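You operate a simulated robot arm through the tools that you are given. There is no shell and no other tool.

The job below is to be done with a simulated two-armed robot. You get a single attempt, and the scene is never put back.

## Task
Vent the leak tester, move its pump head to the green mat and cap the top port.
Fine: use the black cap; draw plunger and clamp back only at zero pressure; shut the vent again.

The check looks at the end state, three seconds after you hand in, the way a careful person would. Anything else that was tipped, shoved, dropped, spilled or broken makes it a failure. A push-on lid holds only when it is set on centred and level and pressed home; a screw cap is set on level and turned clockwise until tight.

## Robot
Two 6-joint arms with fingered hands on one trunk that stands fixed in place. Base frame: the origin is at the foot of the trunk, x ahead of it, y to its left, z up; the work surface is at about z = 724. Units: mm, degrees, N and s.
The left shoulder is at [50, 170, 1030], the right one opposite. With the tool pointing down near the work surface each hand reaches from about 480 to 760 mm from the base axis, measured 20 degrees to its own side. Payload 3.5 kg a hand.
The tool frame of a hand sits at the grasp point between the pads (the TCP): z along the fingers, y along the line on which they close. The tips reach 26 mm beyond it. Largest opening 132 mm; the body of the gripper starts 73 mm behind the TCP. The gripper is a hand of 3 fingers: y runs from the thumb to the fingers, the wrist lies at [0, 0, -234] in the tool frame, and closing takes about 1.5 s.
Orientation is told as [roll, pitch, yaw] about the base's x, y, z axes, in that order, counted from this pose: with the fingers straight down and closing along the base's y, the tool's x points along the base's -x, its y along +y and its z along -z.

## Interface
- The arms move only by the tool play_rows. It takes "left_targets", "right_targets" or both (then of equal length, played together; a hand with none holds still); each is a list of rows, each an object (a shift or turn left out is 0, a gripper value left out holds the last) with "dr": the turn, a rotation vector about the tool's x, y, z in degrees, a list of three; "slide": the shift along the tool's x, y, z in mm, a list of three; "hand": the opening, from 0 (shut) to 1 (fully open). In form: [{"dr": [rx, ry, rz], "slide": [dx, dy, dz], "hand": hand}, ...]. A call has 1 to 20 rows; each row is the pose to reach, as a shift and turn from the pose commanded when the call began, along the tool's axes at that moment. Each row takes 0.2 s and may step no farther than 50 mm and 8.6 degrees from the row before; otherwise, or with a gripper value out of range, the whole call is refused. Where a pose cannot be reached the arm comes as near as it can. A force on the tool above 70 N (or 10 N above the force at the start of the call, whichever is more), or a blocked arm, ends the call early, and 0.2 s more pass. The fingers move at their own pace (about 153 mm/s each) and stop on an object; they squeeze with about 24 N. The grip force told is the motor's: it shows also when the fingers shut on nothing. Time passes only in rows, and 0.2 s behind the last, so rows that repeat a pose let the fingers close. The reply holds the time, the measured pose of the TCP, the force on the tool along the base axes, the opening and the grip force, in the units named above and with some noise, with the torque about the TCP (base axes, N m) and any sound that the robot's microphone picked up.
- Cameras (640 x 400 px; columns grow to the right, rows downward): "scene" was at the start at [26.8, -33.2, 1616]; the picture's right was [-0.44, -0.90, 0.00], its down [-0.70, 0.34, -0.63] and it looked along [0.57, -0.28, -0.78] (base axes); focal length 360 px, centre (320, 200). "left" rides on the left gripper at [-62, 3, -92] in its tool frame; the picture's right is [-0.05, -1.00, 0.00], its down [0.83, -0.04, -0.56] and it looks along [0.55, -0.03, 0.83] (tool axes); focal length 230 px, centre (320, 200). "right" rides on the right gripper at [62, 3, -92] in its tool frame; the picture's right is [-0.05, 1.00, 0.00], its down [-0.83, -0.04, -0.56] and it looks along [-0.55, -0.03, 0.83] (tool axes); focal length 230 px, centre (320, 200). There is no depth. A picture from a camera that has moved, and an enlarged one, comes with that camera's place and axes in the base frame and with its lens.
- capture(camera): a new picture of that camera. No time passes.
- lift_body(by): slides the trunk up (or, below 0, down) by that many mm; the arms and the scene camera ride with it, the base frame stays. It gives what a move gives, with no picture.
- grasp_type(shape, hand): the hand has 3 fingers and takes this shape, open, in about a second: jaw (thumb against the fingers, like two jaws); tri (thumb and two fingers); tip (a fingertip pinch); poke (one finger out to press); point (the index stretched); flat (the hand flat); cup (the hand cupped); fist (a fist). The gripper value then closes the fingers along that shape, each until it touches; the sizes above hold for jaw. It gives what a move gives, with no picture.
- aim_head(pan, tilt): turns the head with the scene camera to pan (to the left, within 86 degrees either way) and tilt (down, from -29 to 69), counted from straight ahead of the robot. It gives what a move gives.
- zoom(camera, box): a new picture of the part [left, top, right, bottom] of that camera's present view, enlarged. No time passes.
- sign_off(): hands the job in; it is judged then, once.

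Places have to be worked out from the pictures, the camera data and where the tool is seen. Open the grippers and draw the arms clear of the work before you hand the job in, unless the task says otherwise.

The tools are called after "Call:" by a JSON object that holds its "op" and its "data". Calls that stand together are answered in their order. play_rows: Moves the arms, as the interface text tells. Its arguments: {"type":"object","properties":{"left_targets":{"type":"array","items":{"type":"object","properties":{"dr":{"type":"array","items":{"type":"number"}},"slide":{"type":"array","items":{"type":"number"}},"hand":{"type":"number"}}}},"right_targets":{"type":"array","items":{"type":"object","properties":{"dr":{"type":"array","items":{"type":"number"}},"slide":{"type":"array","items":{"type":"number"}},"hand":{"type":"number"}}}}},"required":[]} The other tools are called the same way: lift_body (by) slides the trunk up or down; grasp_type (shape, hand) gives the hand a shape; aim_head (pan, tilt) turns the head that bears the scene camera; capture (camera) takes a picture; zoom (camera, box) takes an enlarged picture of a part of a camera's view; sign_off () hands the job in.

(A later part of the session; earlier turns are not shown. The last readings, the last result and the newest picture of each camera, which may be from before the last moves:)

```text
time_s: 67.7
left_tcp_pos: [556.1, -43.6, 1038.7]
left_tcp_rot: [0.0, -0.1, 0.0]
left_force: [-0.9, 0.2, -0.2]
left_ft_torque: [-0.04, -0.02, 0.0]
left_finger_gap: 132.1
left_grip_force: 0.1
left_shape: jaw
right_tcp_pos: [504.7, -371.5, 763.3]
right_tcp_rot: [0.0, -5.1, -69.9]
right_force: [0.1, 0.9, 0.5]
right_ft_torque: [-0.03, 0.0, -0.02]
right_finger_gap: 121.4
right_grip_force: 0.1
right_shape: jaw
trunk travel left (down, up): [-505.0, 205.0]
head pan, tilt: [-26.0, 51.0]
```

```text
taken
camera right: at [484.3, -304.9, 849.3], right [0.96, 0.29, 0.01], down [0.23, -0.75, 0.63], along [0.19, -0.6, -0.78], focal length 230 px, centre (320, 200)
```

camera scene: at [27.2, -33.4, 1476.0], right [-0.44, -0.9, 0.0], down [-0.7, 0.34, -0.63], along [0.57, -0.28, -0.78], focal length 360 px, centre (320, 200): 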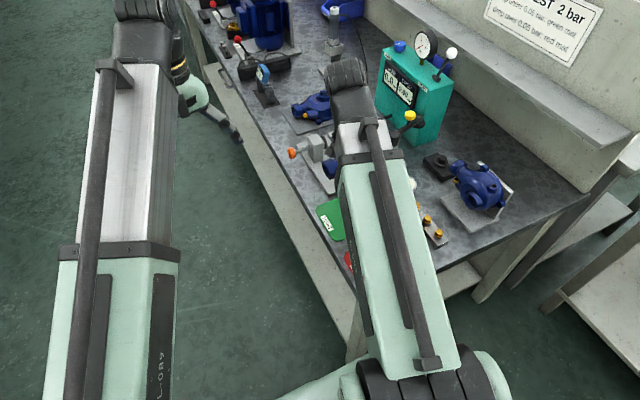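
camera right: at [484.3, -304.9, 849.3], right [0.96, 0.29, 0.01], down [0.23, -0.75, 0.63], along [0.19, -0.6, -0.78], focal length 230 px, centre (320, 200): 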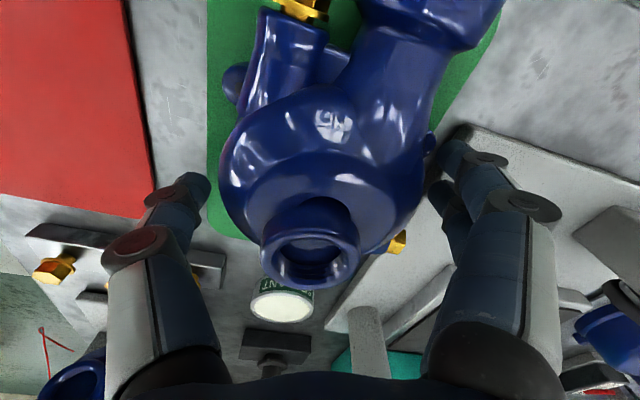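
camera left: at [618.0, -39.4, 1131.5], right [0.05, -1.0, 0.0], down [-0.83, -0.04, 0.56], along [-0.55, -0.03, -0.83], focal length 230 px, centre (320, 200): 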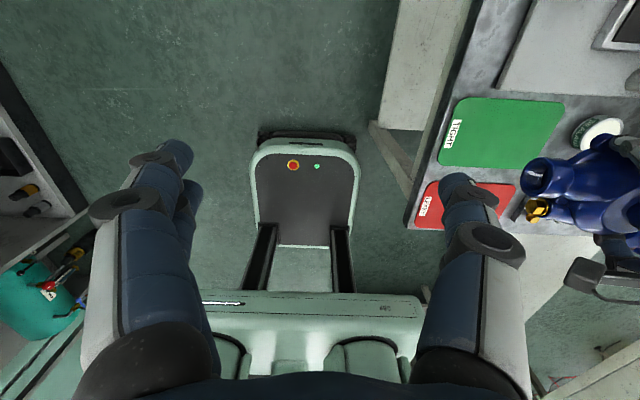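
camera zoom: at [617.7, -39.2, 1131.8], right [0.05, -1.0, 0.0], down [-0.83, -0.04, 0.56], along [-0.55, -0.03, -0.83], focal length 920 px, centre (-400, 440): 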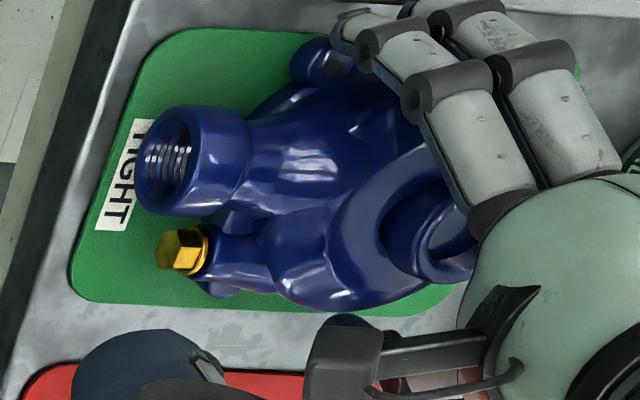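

The head stands on the mat and the hand is unloaded. I withdraw straight back along the tool axis.

Call:
{"op": "play_rows", "data": {"right_targets": [{"slide": [0, 0, -10], "hand": 0.95}, {"slide": [0, 0, -30]}, {"slide": [0, 0, -60]}, {"slide": [0, 0, -100]}, {"slide": [0, 0, -145]}, {"slide": [0, 0, -145]}]}}

Call:
{"op": "capture", "data": {"camera": "right"}}

Call:
{"op": "capture", "data": {"camera": "left"}}

```text
time_s: 69.1
left_tcp_pos: [556.6, -43.6, 1038.9]
left_tcp_rot: [0.0, 0.0, 0.0]
left_force: [0.3, -0.1, 0.4]
left_ft_torque: [0.02, 0.01, -0.03]
left_finger_gap: 132.1
left_grip_force: 0.2
left_shape: jaw
right_tcp_pos: [501.3, -358.1, 908.6]
right_tcp_rot: [0.0, -5.1, -69.9]
right_force: [-0.6, 0.1, 0.2]
right_ft_torque: [-0.02, 0.0, 0.01]
right_finger_gap: 125.3
right_grip_force: 0.1
right_shape: jaw
trunk travel left (down, up): [-505.0, 205.0]
head pan, tilt: [-26.0, 51.0]
```

```text
taken
camera right: at [480.6, -292.3, 994.8], right [0.96, 0.3, 0.0], down [0.23, -0.75, 0.63], along [0.19, -0.6, -0.78], focal length 230 px, centre (320, 200)
```

right: 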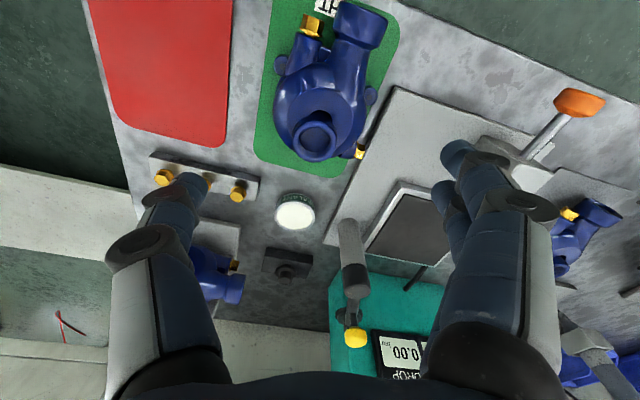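

```text
taken
camera left: at [617.7, -39.2, 1131.7], right [0.05, -1.0, 0.0], down [-0.83, -0.04, 0.56], along [-0.55, -0.03, -0.83], focal length 230 px, centre (320, 200)
```

left: 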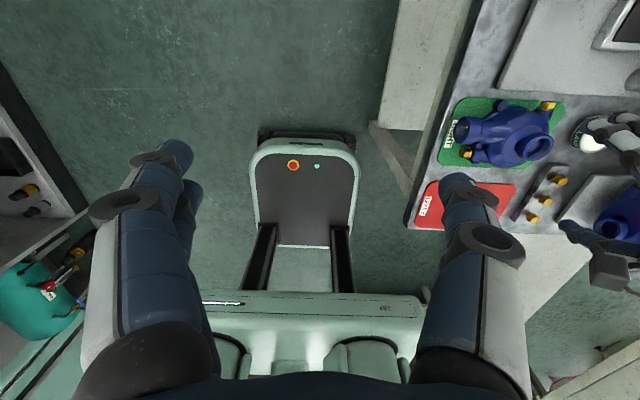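

The head stands on the green mat. I zoom in to check its footprint and find the top port.

Call:
{"op": "zoom", "data": {"camera": "right", "box": [240, 0, 410, 190]}}

Call:
{"op": "zoom", "data": {"camera": "left", "box": [420, 80, 600, 190]}}

Call:
{"op": "zoom", "data": {"camera": "right", "box": [240, 220, 330, 310]}}

```text
2.11 times, centred on (325, 95) of right
camera zoom: at [480.6, -292.3, 994.8], right [0.96, 0.3, 0.0], down [0.23, -0.75, 0.63], along [0.19, -0.6, -0.78], focal length 484 px, centre (310, 421)
```

zoom: 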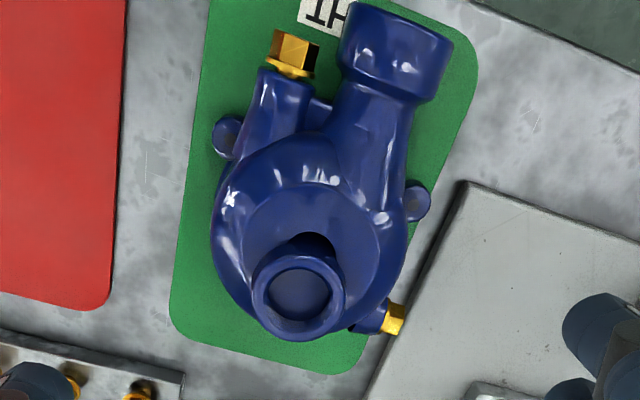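

```text
3.56 times, centred on (510, 135) of left
camera zoom: at [617.7, -39.2, 1131.7], right [0.05, -1.0, 0.0], down [-0.83, -0.04, 0.56], along [-0.55, -0.03, -0.83], focal length 818 px, centre (-356, 431)
```

zoom: 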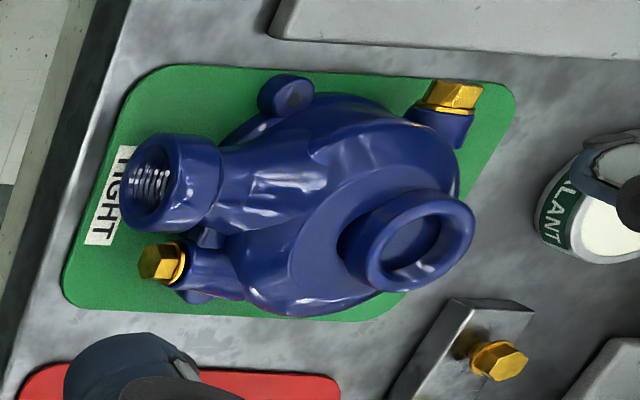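

```text
4.44 times, centred on (285, 265) of right
camera zoom: at [480.6, -292.3, 994.8], right [0.96, 0.3, 0.0], down [0.23, -0.75, 0.63], along [0.19, -0.6, -0.78], focal length 1022 px, centre (476, -89)
```

zoom: 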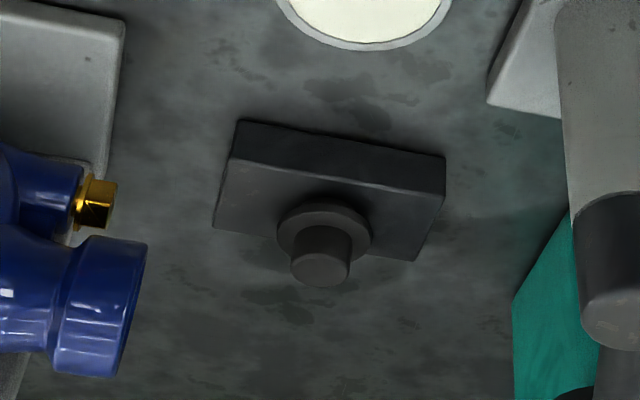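

The head is upright with its base fully on the mat; its port is near [505.5,-386,787]. The black cap's axis is near [530,-662.5], knob top z ≈ 762; I move the right hand, vertical and closing along y, to above it.

Call:
{"op": "play_rows", "data": {"right_targets": [{"slide": [-29, -7.8, 7.5], "dr": [-0.31, 0.45, -6.98], "hand": 0.6}, {"slide": [-58, -15.5, 14.9], "dr": [-0.62, 0.89, -13.96]}, {"slide": [-87, -23.3, 22.4], "dr": [-0.93, 1.33, -20.9]}, {"slide": [-116, -31.1, 29.9], "dr": [-1.24, 1.78, -27.9]}, {"slide": [-145, -38.9, 37.4], "dr": [-1.55, 2.2, -34.9]}, {"slide": [-174, -46.6, 44.8], "dr": [-1.86, 2.67, -41.9]}, {"slide": [-203, -54.4, 52.3], "dr": [-2.17, 3.1, -48.9]}, {"slide": [-232, -62.2, 59.8], "dr": [-2.48, 3.56, -55.8]}, {"slide": [-261, -69.9, 67.2], "dr": [-2.8, 4.0, -62.8]}, {"slide": [-290, -77.7, 74.7], "dr": [-3.1, 4.45, -69.8], "hand": 0.5}, {"slide": [-290, -77.7, 74.7], "dr": [-3.1, 4.45, -69.8]}]}}

Call:
{"op": "capture", "data": {"camera": "right"}}

Call:
{"op": "capture", "data": {"camera": "scene"}}

```text
time_s: 71.5
left_tcp_pos: [556.3, -43.5, 1039.0]
left_tcp_rot: [-0.1, 0.1, 0.0]
left_force: [0.4, 1.0, 0.3]
left_ft_torque: [0.0, 0.01, -0.01]
left_finger_gap: 132.0
left_grip_force: 0.1
left_shape: jaw
right_tcp_pos: [528.2, -665.6, 857.9]
right_tcp_rot: [-0.1, 0.0, 0.1]
right_force: [-0.8, -0.2, -0.3]
right_ft_torque: [0.02, 0.0, 0.07]
right_finger_gap: 66.6
right_grip_force: 0.1
right_shape: jaw
trunk travel left (down, up): [-505.0, 205.0]
head pan, tilt: [-26.0, 51.0]
```

```text
taken
camera right: at [466.6, -662.4, 950.1], right [0.05, 1.0, 0.0], down [0.83, -0.04, 0.56], along [0.55, -0.03, -0.83], focal length 230 px, centre (320, 200)
```

right: 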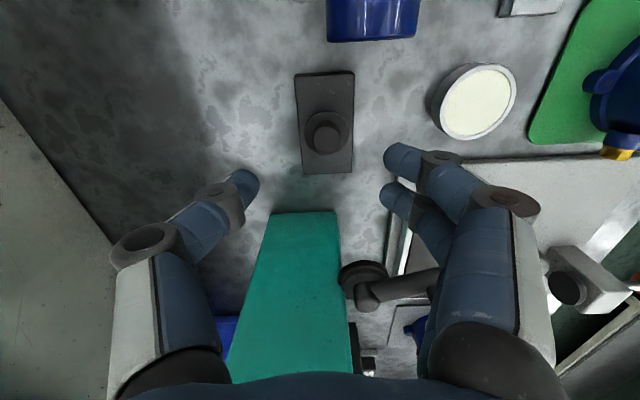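

```text
taken
camera scene: at [26.8, -33.2, 1476.0], right [-0.44, -0.9, 0.0], down [-0.7, 0.34, -0.63], along [0.57, -0.28, -0.78], focal length 360 px, centre (320, 200)
```

scene: 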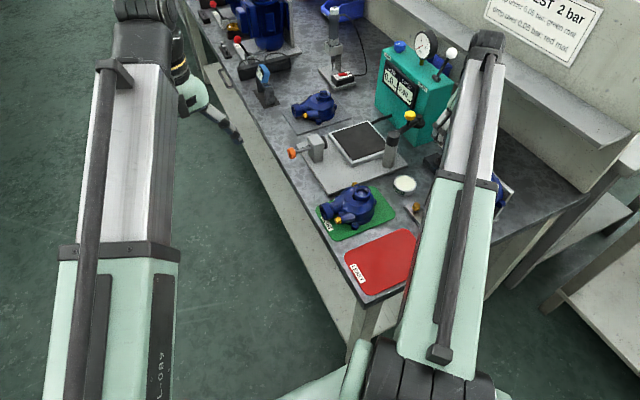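

The cap is almost under the hand, and the head view shows the pump head standing well on the mat. I zoom on the cap and the port for exact positions.

Call:
{"op": "zoom", "data": {"camera": "right", "box": [280, 60, 380, 180]}}

Call:
{"op": "zoom", "data": {"camera": "scene", "box": [310, 170, 400, 250]}}

Call:
{"op": "zoom", "data": {"camera": "left", "box": [420, 80, 600, 190]}}

```text
3.33 times, centred on (330, 120) of right
camera zoom: at [466.6, -662.4, 950.1], right [0.05, 1.0, 0.0], down [0.83, -0.04, 0.56], along [0.55, -0.03, -0.83], focal length 767 px, centre (287, 467)
```

zoom: 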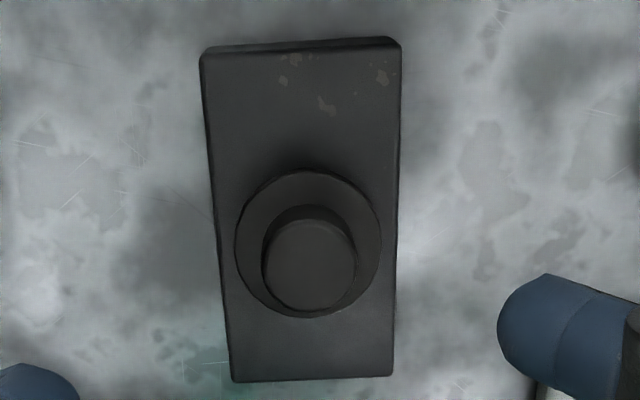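

```text
5.00 times, centred on (355, 210) of scene
camera zoom: at [26.8, -33.2, 1476.0], right [-0.44, -0.9, 0.0], down [-0.7, 0.34, -0.63], along [0.57, -0.28, -0.78], focal length 1797 px, centre (145, 150)
```

zoom: 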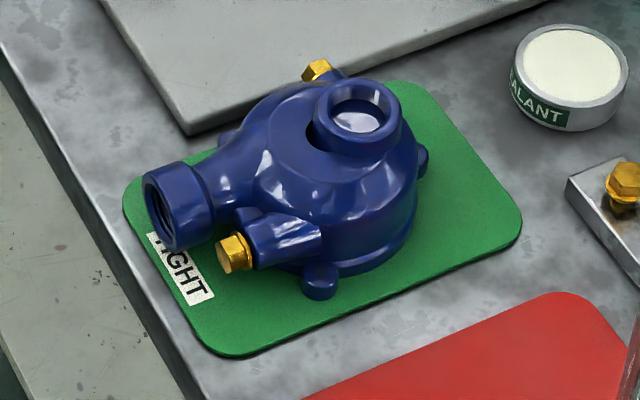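

```text
3.56 times, centred on (510, 135) of left
camera zoom: at [617.7, -39.2, 1131.8], right [0.05, -1.0, 0.0], down [-0.83, -0.04, 0.56], along [-0.55, -0.03, -0.83], focal length 818 px, centre (-356, 431)
```

zoom: 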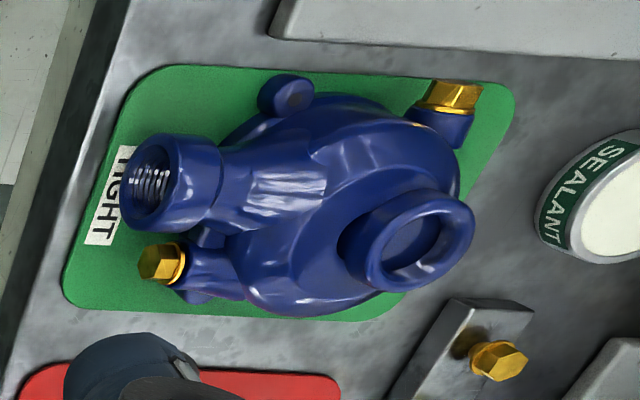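

Cap axis is at about [530,-660]; I centre over it and descend most of the way.

Call:
{"op": "play_rows", "data": {"right_targets": [{"slide": [-1, 3, 20], "hand": 0.45}, {"slide": [-2, 5.6, 45]}, {"slide": [-2, 5.6, 65]}, {"slide": [-2, 5.6, 70]}, {"slide": [-2, 5.6, 70]}]}}

Call:
{"op": "zoom", "data": {"camera": "right", "box": [220, 80, 420, 260]}}

Call:
{"op": "zoom", "data": {"camera": "scene", "box": [400, 100, 480, 200]}}

```text
time_s: 72.7
left_tcp_pos: [556.0, -43.6, 1038.7]
left_tcp_rot: [0.1, 0.1, -0.1]
left_force: [0.6, -1.0, 0.1]
left_ft_torque: [-0.03, 0.0, -0.01]
left_finger_gap: 132.0
left_grip_force: 0.1
left_shape: jaw
right_tcp_pos: [531.2, -658.9, 788.6]
right_tcp_rot: [0.1, 0.0, 0.0]
right_force: [-1.0, -0.3, 0.6]
right_ft_torque: [-0.01, 0.0, 0.01]
right_finger_gap: 59.8
right_grip_force: 0.1
right_shape: jaw
trunk travel left (down, up): [-505.0, 205.0]
head pan, tilt: [-26.0, 51.0]
```

```text
2.22 times, centred on (320, 170) of right
camera zoom: at [469.4, -654.9, 880.5], right [0.05, 1.0, 0.0], down [0.83, -0.04, 0.56], along [0.55, -0.03, -0.83], focal length 511 px, centre (320, 267)
```

zoom: 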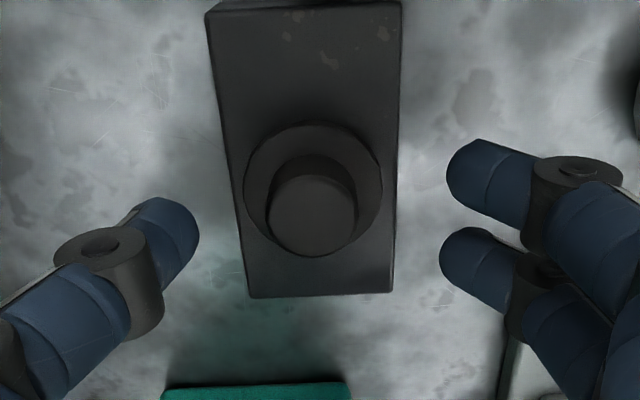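

```text
4.00 times, centred on (440, 150) of scene
camera zoom: at [26.8, -33.2, 1476.0], right [-0.44, -0.9, 0.0], down [-0.7, 0.34, -0.63], along [0.57, -0.28, -0.78], focal length 1438 px, centre (-160, 400)
```

zoom: 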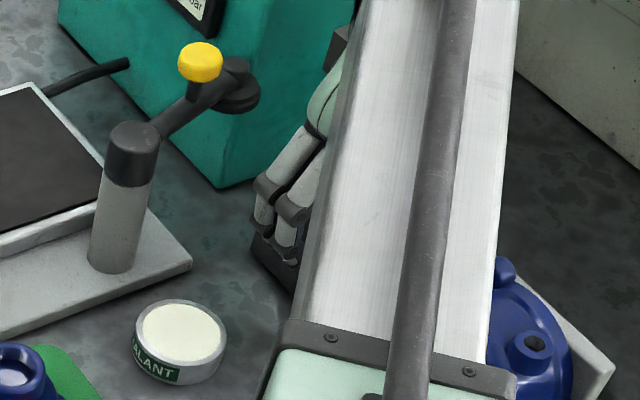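

Knob sits centred between thumb and the two fingers. I lower 10 mm with a 1.5 mm correction and close.

Call:
{"op": "play_rows", "data": {"right_targets": [{"slide": [0.8, -1.5, 4]}, {"slide": [0.8, -1.5, 7]}, {"slide": [0.8, -1.5, 10]}, {"slide": [0.8, -1.5, 10]}]}}

Call:
{"op": "zoom", "data": {"camera": "right", "box": [220, 80, 420, 260]}}

```text
time_s: 73.7
left_tcp_pos: [556.6, -43.2, 1038.3]
left_tcp_rot: [-0.1, 0.1, 0.1]
left_force: [-0.4, -0.5, -0.4]
left_ft_torque: [0.0, 0.01, -0.02]
left_finger_gap: 131.8
left_grip_force: 0.1
left_shape: jaw
right_tcp_pos: [528.9, -660.0, 778.9]
right_tcp_rot: [0.1, 0.0, -0.1]
right_force: [-0.6, 0.0, -0.1]
right_ft_torque: [0.0, -0.01, -0.01]
right_finger_gap: 60.1
right_grip_force: 0.1
right_shape: jaw
trunk travel left (down, up): [-505.0, 205.0]
head pan, tilt: [-26.0, 51.0]
```

```text
2.22 times, centred on (320, 170) of right
camera zoom: at [468.7, -655.9, 870.6], right [0.05, 1.0, 0.0], down [0.83, -0.04, 0.56], along [0.55, -0.03, -0.83], focal length 511 px, centre (320, 267)
```

zoom: 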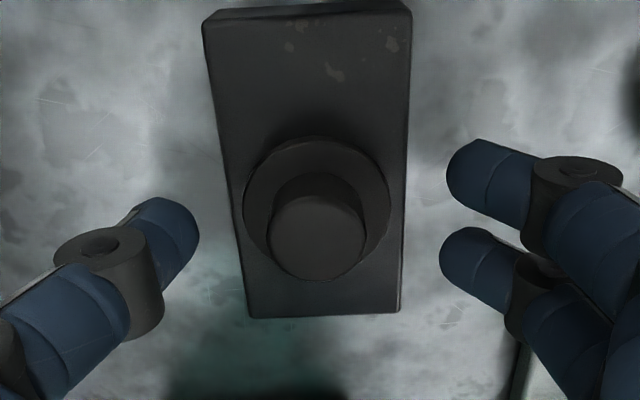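

Knob axis is about 2 mm further out in x; I correct that and close the fingers on the knob.

Call:
{"op": "play_rows", "data": {"right_targets": [{"slide": [-2, 0, 0.5]}, {"slide": [-2, 0, 0.5], "hand": 0.3}, {"slide": [-2, 0, 0.5], "hand": 0.2}, {"slide": [-2, 0, 0.5], "hand": 0.1}, {"slide": [-2, 0, 0.5], "hand": 0.0}, {"slide": [-2, 0, 0.5], "hand": 0.0}, {"slide": [-2, 0, 0.5], "hand": 0.0}]}}

Call:
{"op": "zoom", "data": {"camera": "right", "box": [220, 80, 420, 260]}}

```text
time_s: 75.3
left_tcp_pos: [555.6, -42.8, 1039.9]
left_tcp_rot: [0.1, 0.1, -0.1]
left_force: [-0.5, 0.2, -0.2]
left_ft_torque: [0.0, 0.0, 0.0]
left_finger_gap: 131.9
left_grip_force: 0.2
left_shape: jaw
right_tcp_pos: [532.4, -657.6, 779.4]
right_tcp_rot: [0.0, 0.0, 0.1]
right_force: [-0.5, 1.3, 5.2]
right_ft_torque: [0.09, 0.02, -0.02]
right_finger_gap: 19.1
right_grip_force: 24.0
right_shape: jaw
trunk travel left (down, up): [-505.0, 205.0]
head pan, tilt: [-26.0, 51.0]
```

```text
2.22 times, centred on (320, 170) of right
camera zoom: at [470.6, -655.0, 870.8], right [0.05, 1.0, 0.0], down [0.83, -0.04, 0.56], along [0.56, -0.03, -0.83], focal length 511 px, centre (320, 267)
```

zoom: 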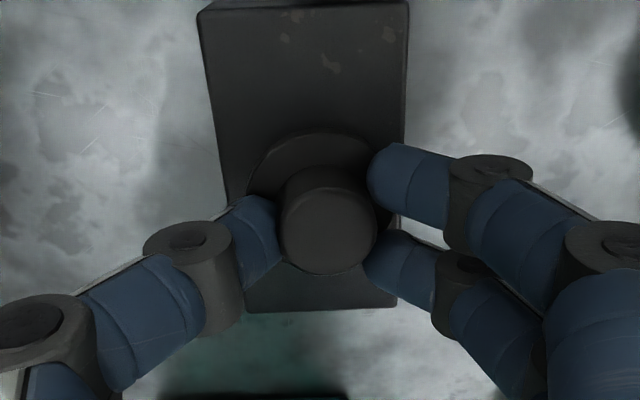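

The knob is held by thumb and two fingers (24 N). I lift it 25 mm off its block.

Call:
{"op": "play_rows", "data": {"right_targets": [{"slide": [0, 0, -3]}, {"slide": [0, 0, -8]}, {"slide": [0, 0, -15]}, {"slide": [0, 0, -25]}, {"slide": [0, 0, -25]}]}}

Call:
{"op": "zoom", "data": {"camera": "right", "box": [220, 80, 420, 260]}}

```text
time_s: 76.5
left_tcp_pos: [556.4, -43.2, 1039.4]
left_tcp_rot: [0.0, -0.1, 0.1]
left_force: [-0.6, 0.4, -0.6]
left_ft_torque: [0.02, 0.01, -0.03]
left_finger_gap: 132.1
left_grip_force: 0.1
left_shape: jaw
right_tcp_pos: [531.6, -658.0, 803.6]
right_tcp_rot: [0.0, 0.0, 0.0]
right_force: [0.3, 0.2, -0.3]
right_ft_torque: [-0.01, 0.01, 0.01]
right_finger_gap: 18.7
right_grip_force: 23.7
right_shape: jaw
trunk travel left (down, up): [-505.0, 205.0]
head pan, tilt: [-26.0, 51.0]
```

```text
2.22 times, centred on (320, 170) of right
camera zoom: at [470.7, -655.8, 896.0], right [0.05, 1.0, 0.0], down [0.83, -0.04, 0.56], along [0.55, -0.03, -0.83], focal length 511 px, centre (320, 267)
```

zoom: 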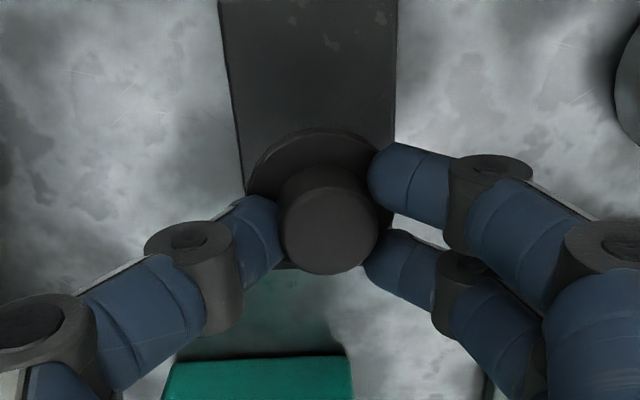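

The cap came off cleanly. I lift and carry it over to above the port on the mat (about [504.6,-385]).

Call:
{"op": "play_rows", "data": {"right_targets": [{"slide": [0, 0, -35]}, {"slide": [0, 0, -70]}, {"slide": [2.6, 27, -76]}, {"slide": [5.3, 54, -76]}, {"slide": [8, 82, -76]}, {"slide": [10.6, 109, -76]}, {"slide": [13.2, 136, -76]}, {"slide": [15.8, 163, -76]}, {"slide": [18.5, 190, -76]}, {"slide": [21, 217, -76]}, {"slide": [23.8, 244, -76]}, {"slide": [26.4, 271, -76]}, {"slide": [26.4, 271, -76]}]}}

Call:
{"op": "capture", "data": {"camera": "right"}}

Call:
{"op": "capture", "data": {"camera": "left"}}

Call:
{"op": "capture", "data": {"camera": "scene"}}

```text
time_s: 79.3
left_tcp_pos: [556.2, -43.3, 1038.1]
left_tcp_rot: [0.1, -0.1, 0.0]
left_force: [0.1, -0.4, -0.2]
left_ft_torque: [0.01, 0.03, 0.01]
left_finger_gap: 132.1
left_grip_force: 0.0
left_shape: jaw
right_tcp_pos: [504.3, -388.8, 881.1]
right_tcp_rot: [0.0, 0.0, 0.0]
right_force: [-1.0, -0.2, 0.1]
right_ft_torque: [0.0, 0.03, -0.01]
right_finger_gap: 18.8
right_grip_force: 24.3
right_shape: jaw
trunk travel left (down, up): [-505.0, 205.0]
head pan, tilt: [-26.0, 51.0]
```

```text
taken
camera right: at [444.4, -385.6, 973.0], right [0.05, 1.0, 0.0], down [0.83, -0.04, 0.56], along [0.55, -0.03, -0.83], focal length 230 px, centre (320, 200)
```

right: 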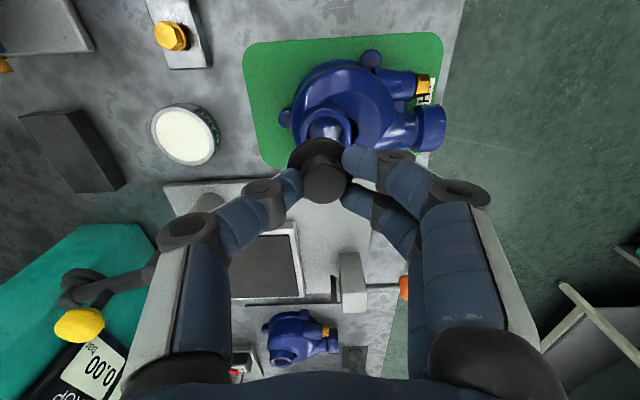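

```text
taken
camera left: at [617.8, -39.2, 1131.7], right [0.05, -1.0, 0.0], down [-0.83, -0.04, 0.56], along [-0.55, -0.03, -0.83], focal length 230 px, centre (320, 200)
```

left: 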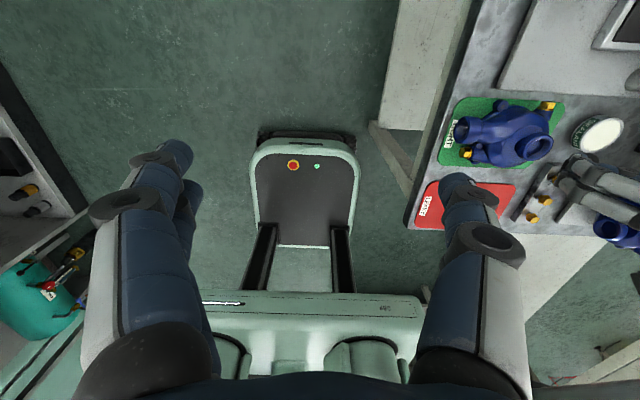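

```text
taken
camera scene: at [26.8, -33.2, 1476.0], right [-0.44, -0.9, 0.0], down [-0.7, 0.34, -0.63], along [0.57, -0.28, -0.78], focal length 360 px, centre (320, 200)
```

scene: 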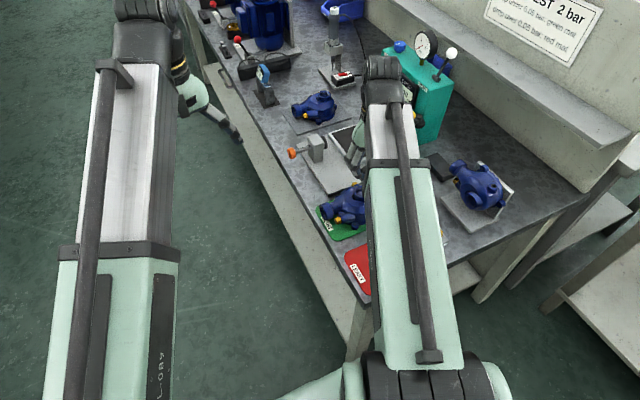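

The cap is held over the head. I zoom in to compare cap and port positions and judge the cap's level.

Call:
{"op": "zoom", "data": {"camera": "right", "box": [230, 40, 430, 220]}}

Call:
{"op": "zoom", "data": {"camera": "scene", "box": [315, 130, 405, 240]}}

Call:
{"op": "zoom", "data": {"camera": "left", "box": [480, 80, 640, 230]}}

```text
2.22 times, centred on (330, 130) of right
camera zoom: at [444.4, -385.6, 973.0], right [0.05, 1.0, 0.0], down [0.83, -0.04, 0.56], along [0.55, -0.03, -0.83], focal length 511 px, centre (298, 356)
```

zoom: 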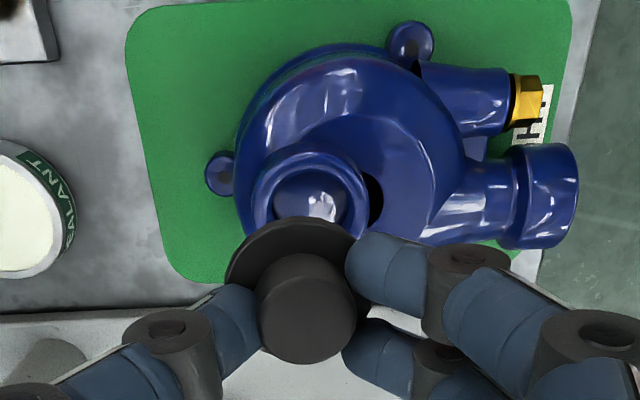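

```text
3.64 times, centred on (360, 185) of scene
camera zoom: at [26.8, -33.2, 1476.0], right [-0.44, -0.9, 0.0], down [-0.7, 0.34, -0.63], along [0.57, -0.28, -0.78], focal length 1307 px, centre (174, 254)
```

zoom: 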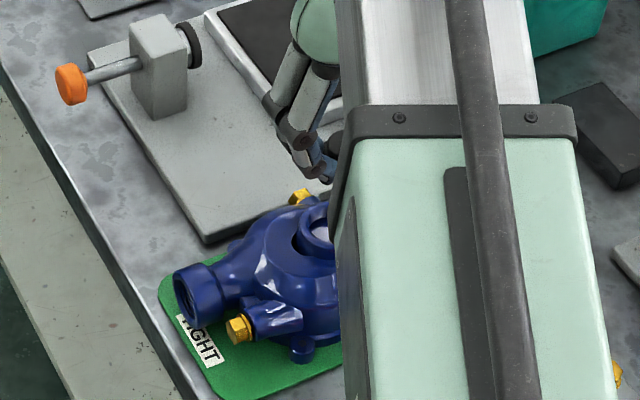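

```text
2.67 times, centred on (560, 155) of left
camera zoom: at [617.8, -39.2, 1131.7], right [0.05, -1.0, 0.0], down [-0.83, -0.04, 0.56], along [-0.55, -0.03, -0.83], focal length 614 px, centre (-320, 320)
```

zoom: 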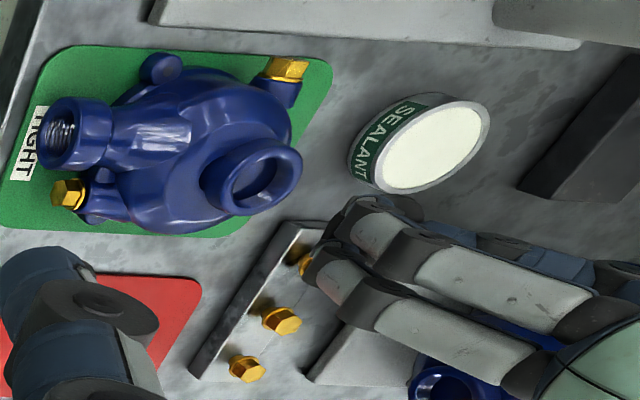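

I look at the empty block to learn whether the cap has a stem or a hollow underside.

Call:
{"op": "zoom", "data": {"camera": "scene", "box": [420, 140, 480, 190]}}

Call:
{"op": "zoom", "data": {"camera": "left", "box": [570, 130, 640, 220]}}

```text
8.00 times, centred on (450, 165) of scene
camera zoom: at [26.8, -33.2, 1476.0], right [-0.44, -0.9, 0.0], down [-0.7, 0.34, -0.63], along [0.57, -0.28, -0.78], focal length 2876 px, centre (-720, 480)
```

zoom: 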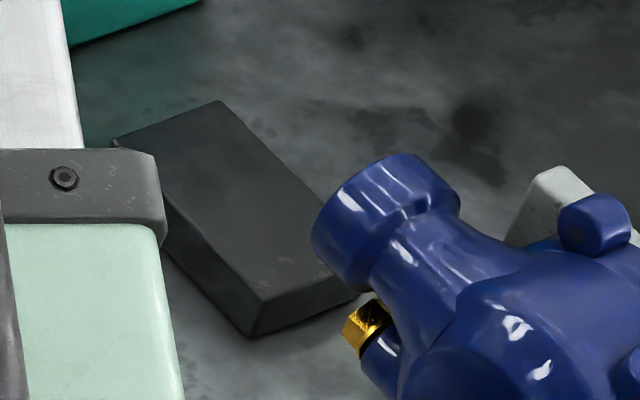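

```text
4.44 times, centred on (605, 175) of left
camera zoom: at [617.8, -39.2, 1131.7], right [0.05, -1.0, 0.0], down [-0.83, -0.04, 0.56], along [-0.55, -0.03, -0.83], focal length 1022 px, centre (-947, 311)
```

zoom: 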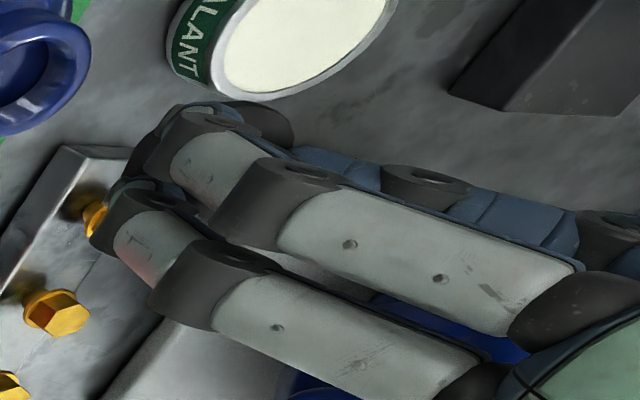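

The block is plain, so the cap is a flat lid that rests on the rim. I shift 2.5 mm in +y to centre over the port and lower to about 13 mm above it.

Call:
{"op": "play_rows", "data": {"right_targets": [{"slide": [0, 2.5, 10]}, {"slide": [0, 2.5, 25]}, {"slide": [0, 2.5, 38]}, {"slide": [0, 2.5, 46]}, {"slide": [0, 2.5, 46]}]}}

Call:
{"op": "zoom", "data": {"camera": "right", "box": [230, 60, 410, 230]}}

Call:
{"op": "zoom", "data": {"camera": "left", "box": [480, 80, 640, 200]}}

Call:
{"op": "zoom", "data": {"camera": "scene", "box": [320, 150, 400, 230]}}

```text
time_s: 80.5
left_tcp_pos: [557.0, -43.5, 1038.8]
left_tcp_rot: [0.0, 0.0, -0.1]
left_force: [0.2, 0.2, -0.5]
left_ft_torque: [-0.02, 0.01, 0.01]
left_finger_gap: 131.9
left_grip_force: 0.1
left_shape: jaw
right_tcp_pos: [505.6, -387.6, 833.4]
right_tcp_rot: [0.0, 0.0, 0.0]
right_force: [-0.1, 0.0, -0.5]
right_ft_torque: [0.03, 0.0, -0.03]
right_finger_gap: 18.4
right_grip_force: 24.2
right_shape: jaw
trunk travel left (down, up): [-505.0, 205.0]
head pan, tilt: [-26.0, 51.0]
```

```text
2.35 times, centred on (320, 145) of right
camera zoom: at [444.7, -383.0, 925.1], right [0.05, 1.0, 0.0], down [0.83, -0.04, 0.56], along [0.55, -0.03, -0.83], focal length 541 px, centre (320, 329)
```

zoom: 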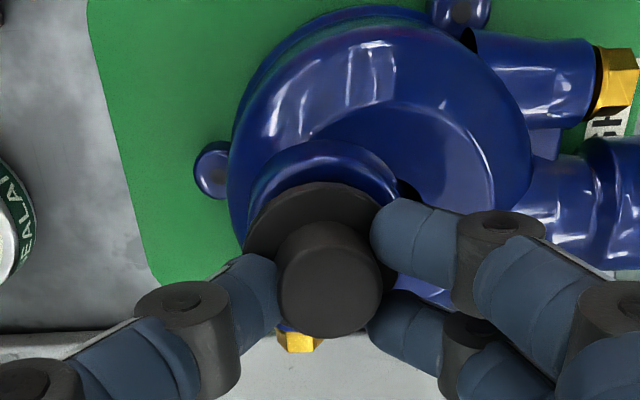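

```text
3.33 times, centred on (560, 140) of left
camera zoom: at [617.8, -39.2, 1131.7], right [0.05, -1.0, 0.0], down [-0.83, -0.04, 0.56], along [-0.55, -0.03, -0.83], focal length 767 px, centre (-480, 400)
```

zoom: 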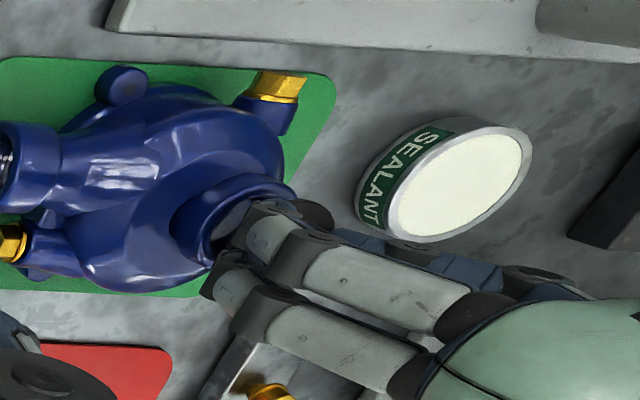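

```text
5.00 times, centred on (360, 190) of scene
camera zoom: at [26.8, -33.2, 1476.0], right [-0.44, -0.9, 0.0], down [-0.7, 0.34, -0.63], along [0.57, -0.28, -0.78], focal length 1797 px, centre (120, 250)
```

zoom: 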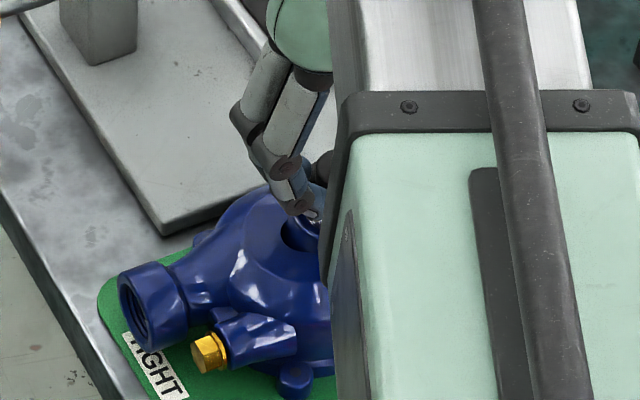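

I look closer from the left camera at the cap's edge relative to the rim.

Call:
{"op": "zoom", "data": {"camera": "left", "box": [525, 115, 575, 160]}}

Call:
{"op": "zoom", "data": {"camera": "right", "box": [280, 100, 360, 180]}}

Call:
{"op": "zoom", "data": {"camera": "scene", "box": [345, 165, 375, 195]}}

```text
8.89 times, centred on (550, 138) of left
camera zoom: at [617.8, -39.2, 1131.7], right [0.05, -1.0, 0.0], down [-0.83, -0.04, 0.56], along [-0.55, -0.03, -0.83], focal length 2045 px, centre (-1724, 756)
```

zoom: 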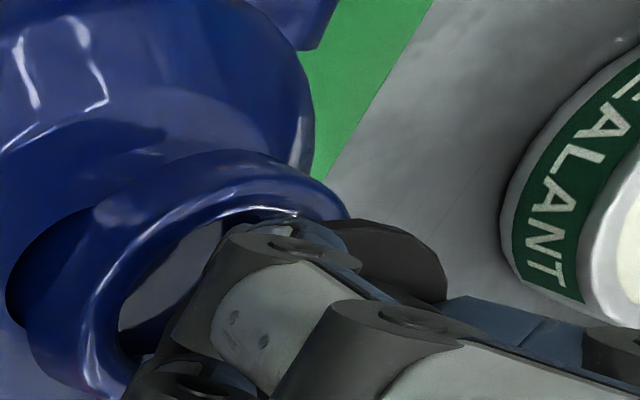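

```text
5.00 times, centred on (320, 140) of right
camera zoom: at [444.7, -383.0, 925.1], right [0.05, 1.0, 0.0], down [0.83, -0.04, 0.56], along [0.55, -0.03, -0.83], focal length 1150 px, centre (320, 500)
```

zoom: 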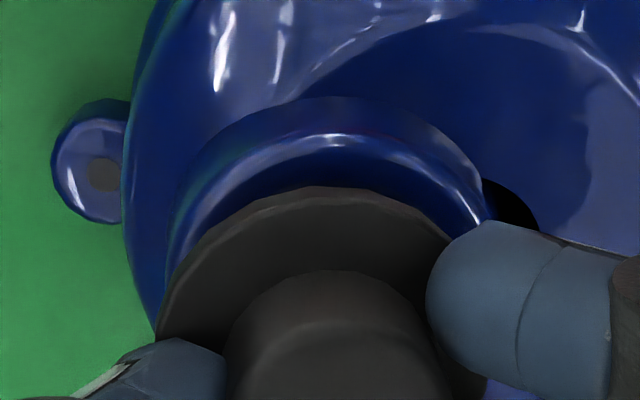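

```text
13.33 times, centred on (360, 180) of scene
camera zoom: at [26.8, -33.2, 1476.0], right [-0.44, -0.9, 0.0], down [-0.7, 0.34, -0.63], along [0.57, -0.28, -0.78], focal length 4793 px, centre (-213, 467)
```

zoom: 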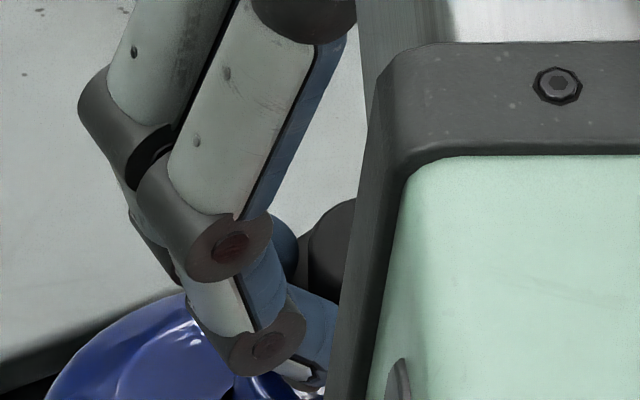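

Both cameras place the port at about [505.3,-384.7,787]; the cap looks aligned in y and about 1.5 mm short in x. I correct that and lower another 7 mm for a last comparison.

Call:
{"op": "play_rows", "data": {"right_targets": [{"slide": [-1.5, 0, 3]}, {"slide": [-1.5, 0, 6]}, {"slide": [-1.5, 0, 7]}, {"slide": [-1.5, 0, 7]}]}}

Call:
{"op": "zoom", "data": {"camera": "right", "box": [280, 100, 360, 180]}}

Call:
{"op": "zoom", "data": {"camera": "left", "box": [525, 115, 575, 160]}}

```text
time_s: 81.5
left_tcp_pos: [556.5, -44.2, 1039.0]
left_tcp_rot: [0.0, 0.1, 0.0]
left_force: [0.6, 0.4, 0.0]
left_ft_torque: [-0.02, 0.02, -0.01]
left_finger_gap: 131.9
left_grip_force: 0.0
left_shape: jaw
right_tcp_pos: [507.3, -385.5, 826.9]
right_tcp_rot: [-0.1, 0.0, 0.0]
right_force: [-0.6, 0.9, 0.1]
right_ft_torque: [0.04, 0.04, 0.02]
right_finger_gap: 18.5
right_grip_force: 23.8
right_shape: jaw
trunk travel left (down, up): [-505.0, 205.0]
head pan, tilt: [-26.0, 51.0]
```

```text
5.00 times, centred on (320, 140) of right
camera zoom: at [446.3, -382.3, 918.2], right [0.05, 1.0, 0.0], down [0.83, -0.04, 0.56], along [0.55, -0.03, -0.83], focal length 1150 px, centre (320, 500)
```

zoom: 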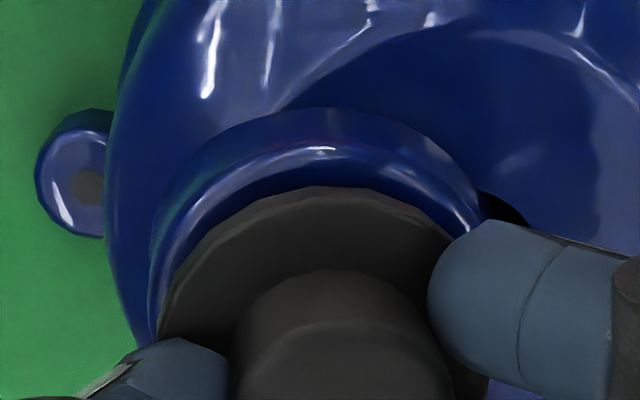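

```text
8.89 times, centred on (550, 138) of left
camera zoom: at [617.6, -39.2, 1131.8], right [0.05, -1.0, 0.0], down [-0.83, -0.04, 0.56], along [-0.55, -0.03, -0.83], focal length 2045 px, centre (-1724, 756)
```

zoom: 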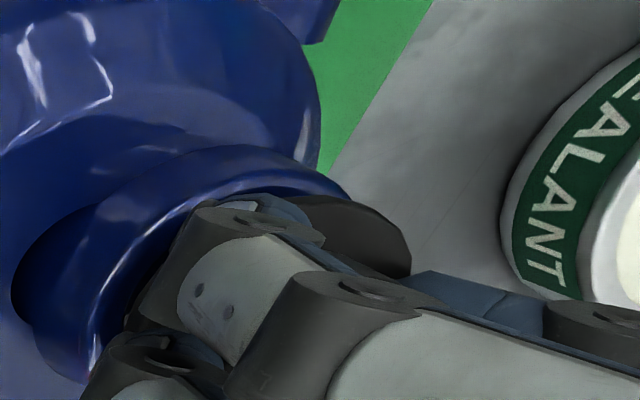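

Cap is about 1.7 mm short in x still, y is within half a millimetre. I correct x and lower to just above contact.

Call:
{"op": "play_rows", "data": {"right_targets": [{"slide": [-1.8, 0, 1]}, {"slide": [-1.8, 0, 3]}, {"slide": [-1.8, 0, 5]}, {"slide": [-1.8, 0, 5]}]}}

Call:
{"op": "zoom", "data": {"camera": "right", "box": [280, 100, 360, 180]}}

Call:
{"op": "zoom", "data": {"camera": "left", "box": [525, 115, 575, 160]}}

```text
time_s: 82.5
left_tcp_pos: [556.9, -43.0, 1039.4]
left_tcp_rot: [0.0, -0.1, 0.0]
left_force: [0.4, -0.1, 0.4]
left_ft_torque: [-0.01, 0.0, -0.01]
left_finger_gap: 131.8
left_grip_force: 0.1
left_shape: jaw
right_tcp_pos: [508.2, -385.5, 821.7]
right_tcp_rot: [0.1, 0.0, 0.0]
right_force: [-2.1, -0.1, 1.5]
right_ft_torque: [0.4, 0.1, 0.09]
right_finger_gap: 18.6
right_grip_force: 24.3
right_shape: jaw
trunk travel left (down, up): [-505.0, 205.0]
head pan, tilt: [-26.0, 51.0]
```

```text
5.00 times, centred on (320, 140) of right
camera zoom: at [447.7, -382.6, 913.5], right [0.05, 1.0, 0.0], down [0.83, -0.04, 0.56], along [0.55, -0.03, -0.83], focal length 1150 px, centre (320, 500)
```

zoom: 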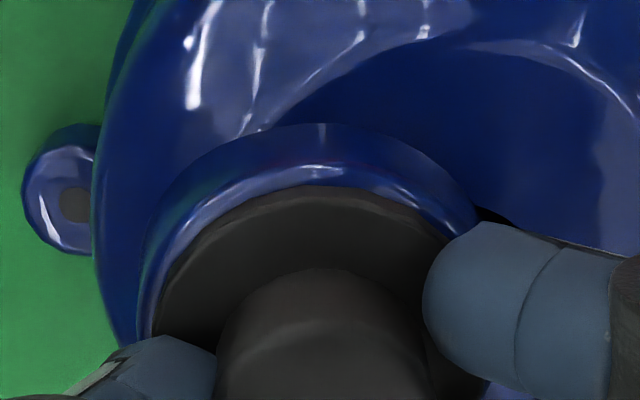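

```text
8.89 times, centred on (550, 138) of left
camera zoom: at [617.6, -39.1, 1131.9], right [0.05, -1.0, 0.0], down [-0.83, -0.04, 0.56], along [-0.55, -0.03, -0.83], focal length 2045 px, centre (-1724, 756)
```

zoom: 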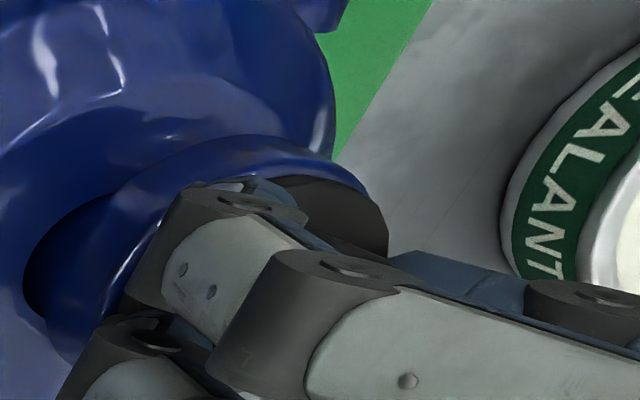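

There is light contact and the head seems to have shifted ~2 mm with the cap. I check from the head camera before pressing.

Call:
{"op": "zoom", "data": {"camera": "scene", "box": [340, 165, 380, 205]}}

Call:
{"op": "zoom", "data": {"camera": "left", "box": [440, 90, 580, 190]}}

Call:
{"op": "zoom", "data": {"camera": "scene", "box": [420, 140, 470, 190]}}

```text
10.00 times, centred on (360, 185) of scene
camera zoom: at [26.6, -33.0, 1476.1], right [-0.44, -0.9, 0.0], down [-0.7, 0.34, -0.63], along [0.57, -0.28, -0.78], focal length 3595 px, centre (-80, 350)
```

zoom: 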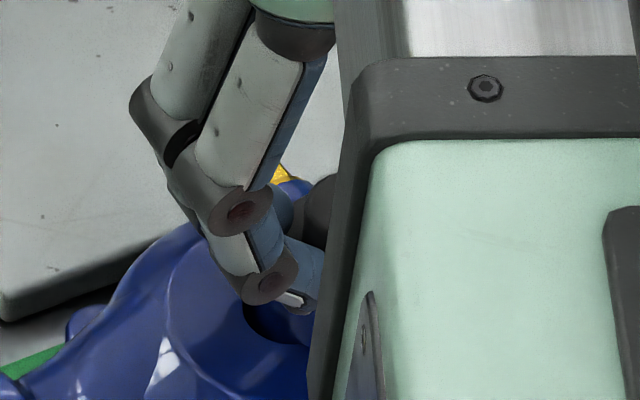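

```text
4.00 times, centred on (510, 140) of left
camera zoom: at [617.6, -39.1, 1131.9], right [0.05, -1.0, 0.0], down [-0.83, -0.04, 0.56], along [-0.55, -0.03, -0.83], focal length 920 px, centre (-440, 440)
```

zoom: 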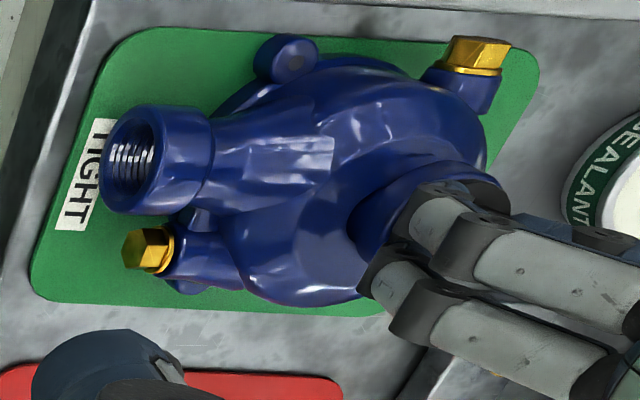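

```text
8.00 times, centred on (445, 165) of scene
camera zoom: at [26.6, -33.0, 1476.1], right [-0.44, -0.9, 0.0], down [-0.7, 0.34, -0.63], along [0.57, -0.28, -0.78], focal length 2876 px, centre (-680, 480)
```

zoom: 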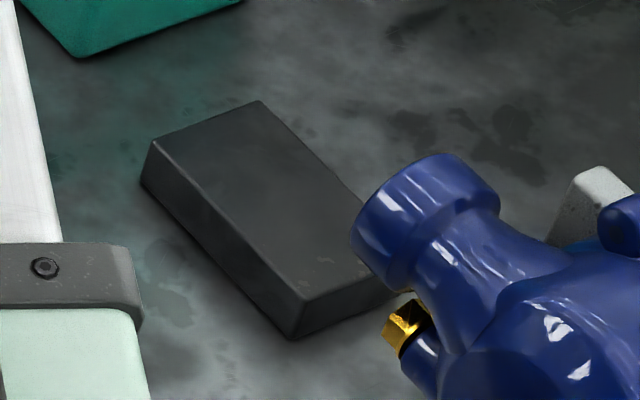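

Cap sits about 1.5–2 mm short of the port centre in x. I lift 6 mm clear, shift, and check again without contact.

Call:
{"op": "play_rows", "data": {"right_targets": [{"slide": [0, 0, -3]}, {"slide": [0, 0, -7]}, {"slide": [-1.0, 0, -7]}, {"slide": [-1.9, 0, -7]}, {"slide": [-1.9, 0, -7]}, {"slide": [-1.9, 0, -7]}]}}

Call:
{"op": "zoom", "data": {"camera": "right", "box": [280, 100, 360, 180]}}

Call:
{"op": "zoom", "data": {"camera": "left", "box": [525, 115, 575, 160]}}

```text
time_s: 83.9
left_tcp_pos: [556.2, -43.4, 1038.6]
left_tcp_rot: [0.1, 0.0, -0.1]
left_force: [0.4, -0.3, -0.3]
left_ft_torque: [0.02, -0.03, 0.0]
left_finger_gap: 131.8
left_grip_force: 0.0
left_shape: jaw
right_tcp_pos: [510.1, -387.1, 828.8]
right_tcp_rot: [0.0, 0.1, -0.1]
right_force: [-0.5, -0.3, -5.8]
right_ft_torque: [-0.15, 0.02, 0.0]
right_finger_gap: 18.2
right_grip_force: 23.5
right_shape: jaw
trunk travel left (down, up): [-505.0, 205.0]
head pan, tilt: [-26.0, 51.0]
```

```text
5.00 times, centred on (320, 140) of right
camera zoom: at [449.8, -383.2, 920.2], right [0.05, 1.0, 0.0], down [0.83, -0.04, 0.56], along [0.55, -0.03, -0.83], focal length 1150 px, centre (320, 500)
```

zoom: 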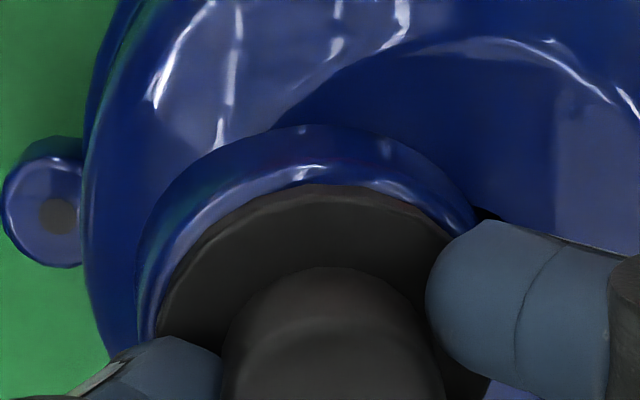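

```text
8.89 times, centred on (550, 138) of left
camera zoom: at [618.0, -39.4, 1131.5], right [0.05, -1.0, 0.0], down [-0.83, -0.04, 0.56], along [-0.55, -0.03, -0.83], focal length 2045 px, centre (-1724, 756)
```

zoom: 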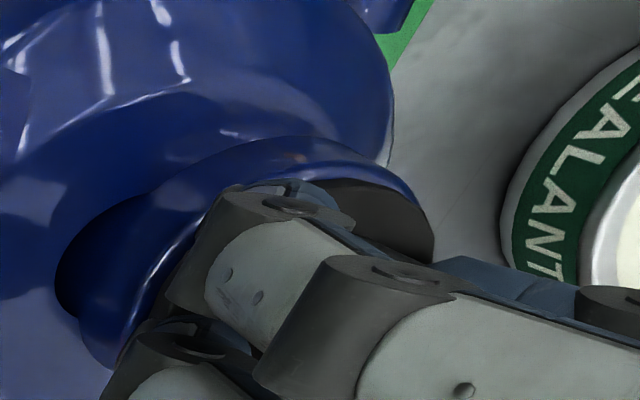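

The tool carries 5.8 N: the head came up with the cap, so the cap has already taken hold on the port. I lower it straight back down the 7 mm onto the mat.

Call:
{"op": "play_rows", "data": {"right_targets": [{"slide": [0, 0, 2]}, {"slide": [0, 0, 4]}, {"slide": [0, 0, 6]}, {"slide": [0, 0, 7]}, {"slide": [0, 0, 7]}]}}

Call:
{"op": "zoom", "data": {"camera": "left", "box": [440, 90, 580, 190]}}

Call:
{"op": "zoom", "data": {"camera": "right", "box": [230, 40, 430, 220]}}

```text
time_s: 85.1
left_tcp_pos: [556.5, -44.3, 1039.2]
left_tcp_rot: [0.0, 0.0, -0.1]
left_force: [0.0, 0.6, 0.1]
left_ft_torque: [-0.03, 0.04, 0.01]
left_finger_gap: 132.0
left_grip_force: 0.0
left_shape: jaw
right_tcp_pos: [511.9, -386.5, 821.7]
right_tcp_rot: [0.1, -0.1, -0.1]
right_force: [1.8, -4.6, 5.4]
right_ft_torque: [0.15, 0.01, -0.04]
right_finger_gap: 18.3
right_grip_force: 23.6
right_shape: jaw
trunk travel left (down, up): [-505.0, 205.0]
head pan, tilt: [-26.0, 51.0]
```

```text
4.00 times, centred on (510, 140) of left
camera zoom: at [617.6, -39.4, 1131.9], right [0.05, -1.0, 0.0], down [-0.83, -0.04, 0.56], along [-0.55, -0.03, -0.83], focal length 920 px, centre (-440, 440)
```

zoom: 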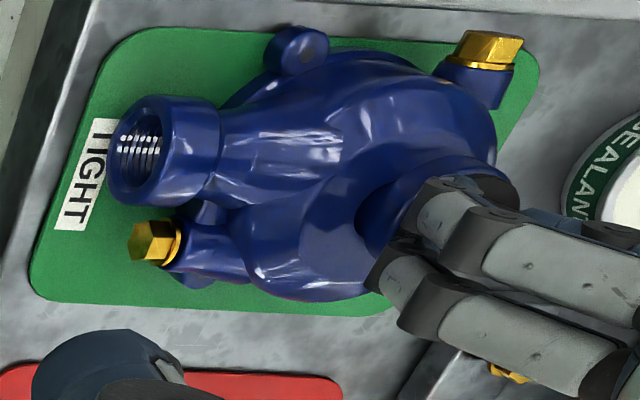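

```text
2.22 times, centred on (330, 130) of right
camera zoom: at [449.8, -383.8, 913.9], right [0.05, 1.0, 0.0], down [0.83, -0.04, 0.56], along [0.56, -0.03, -0.83], focal length 511 px, centre (298, 356)
```

zoom: 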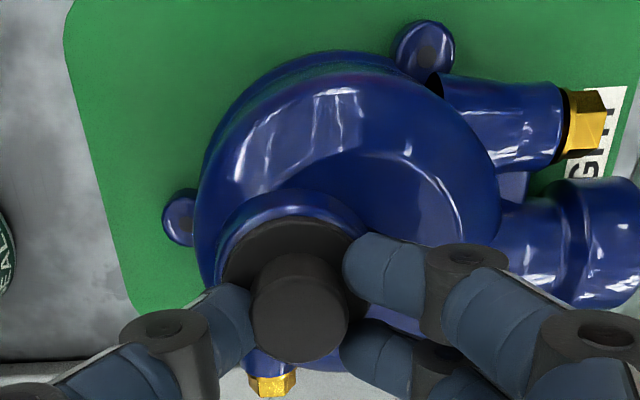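

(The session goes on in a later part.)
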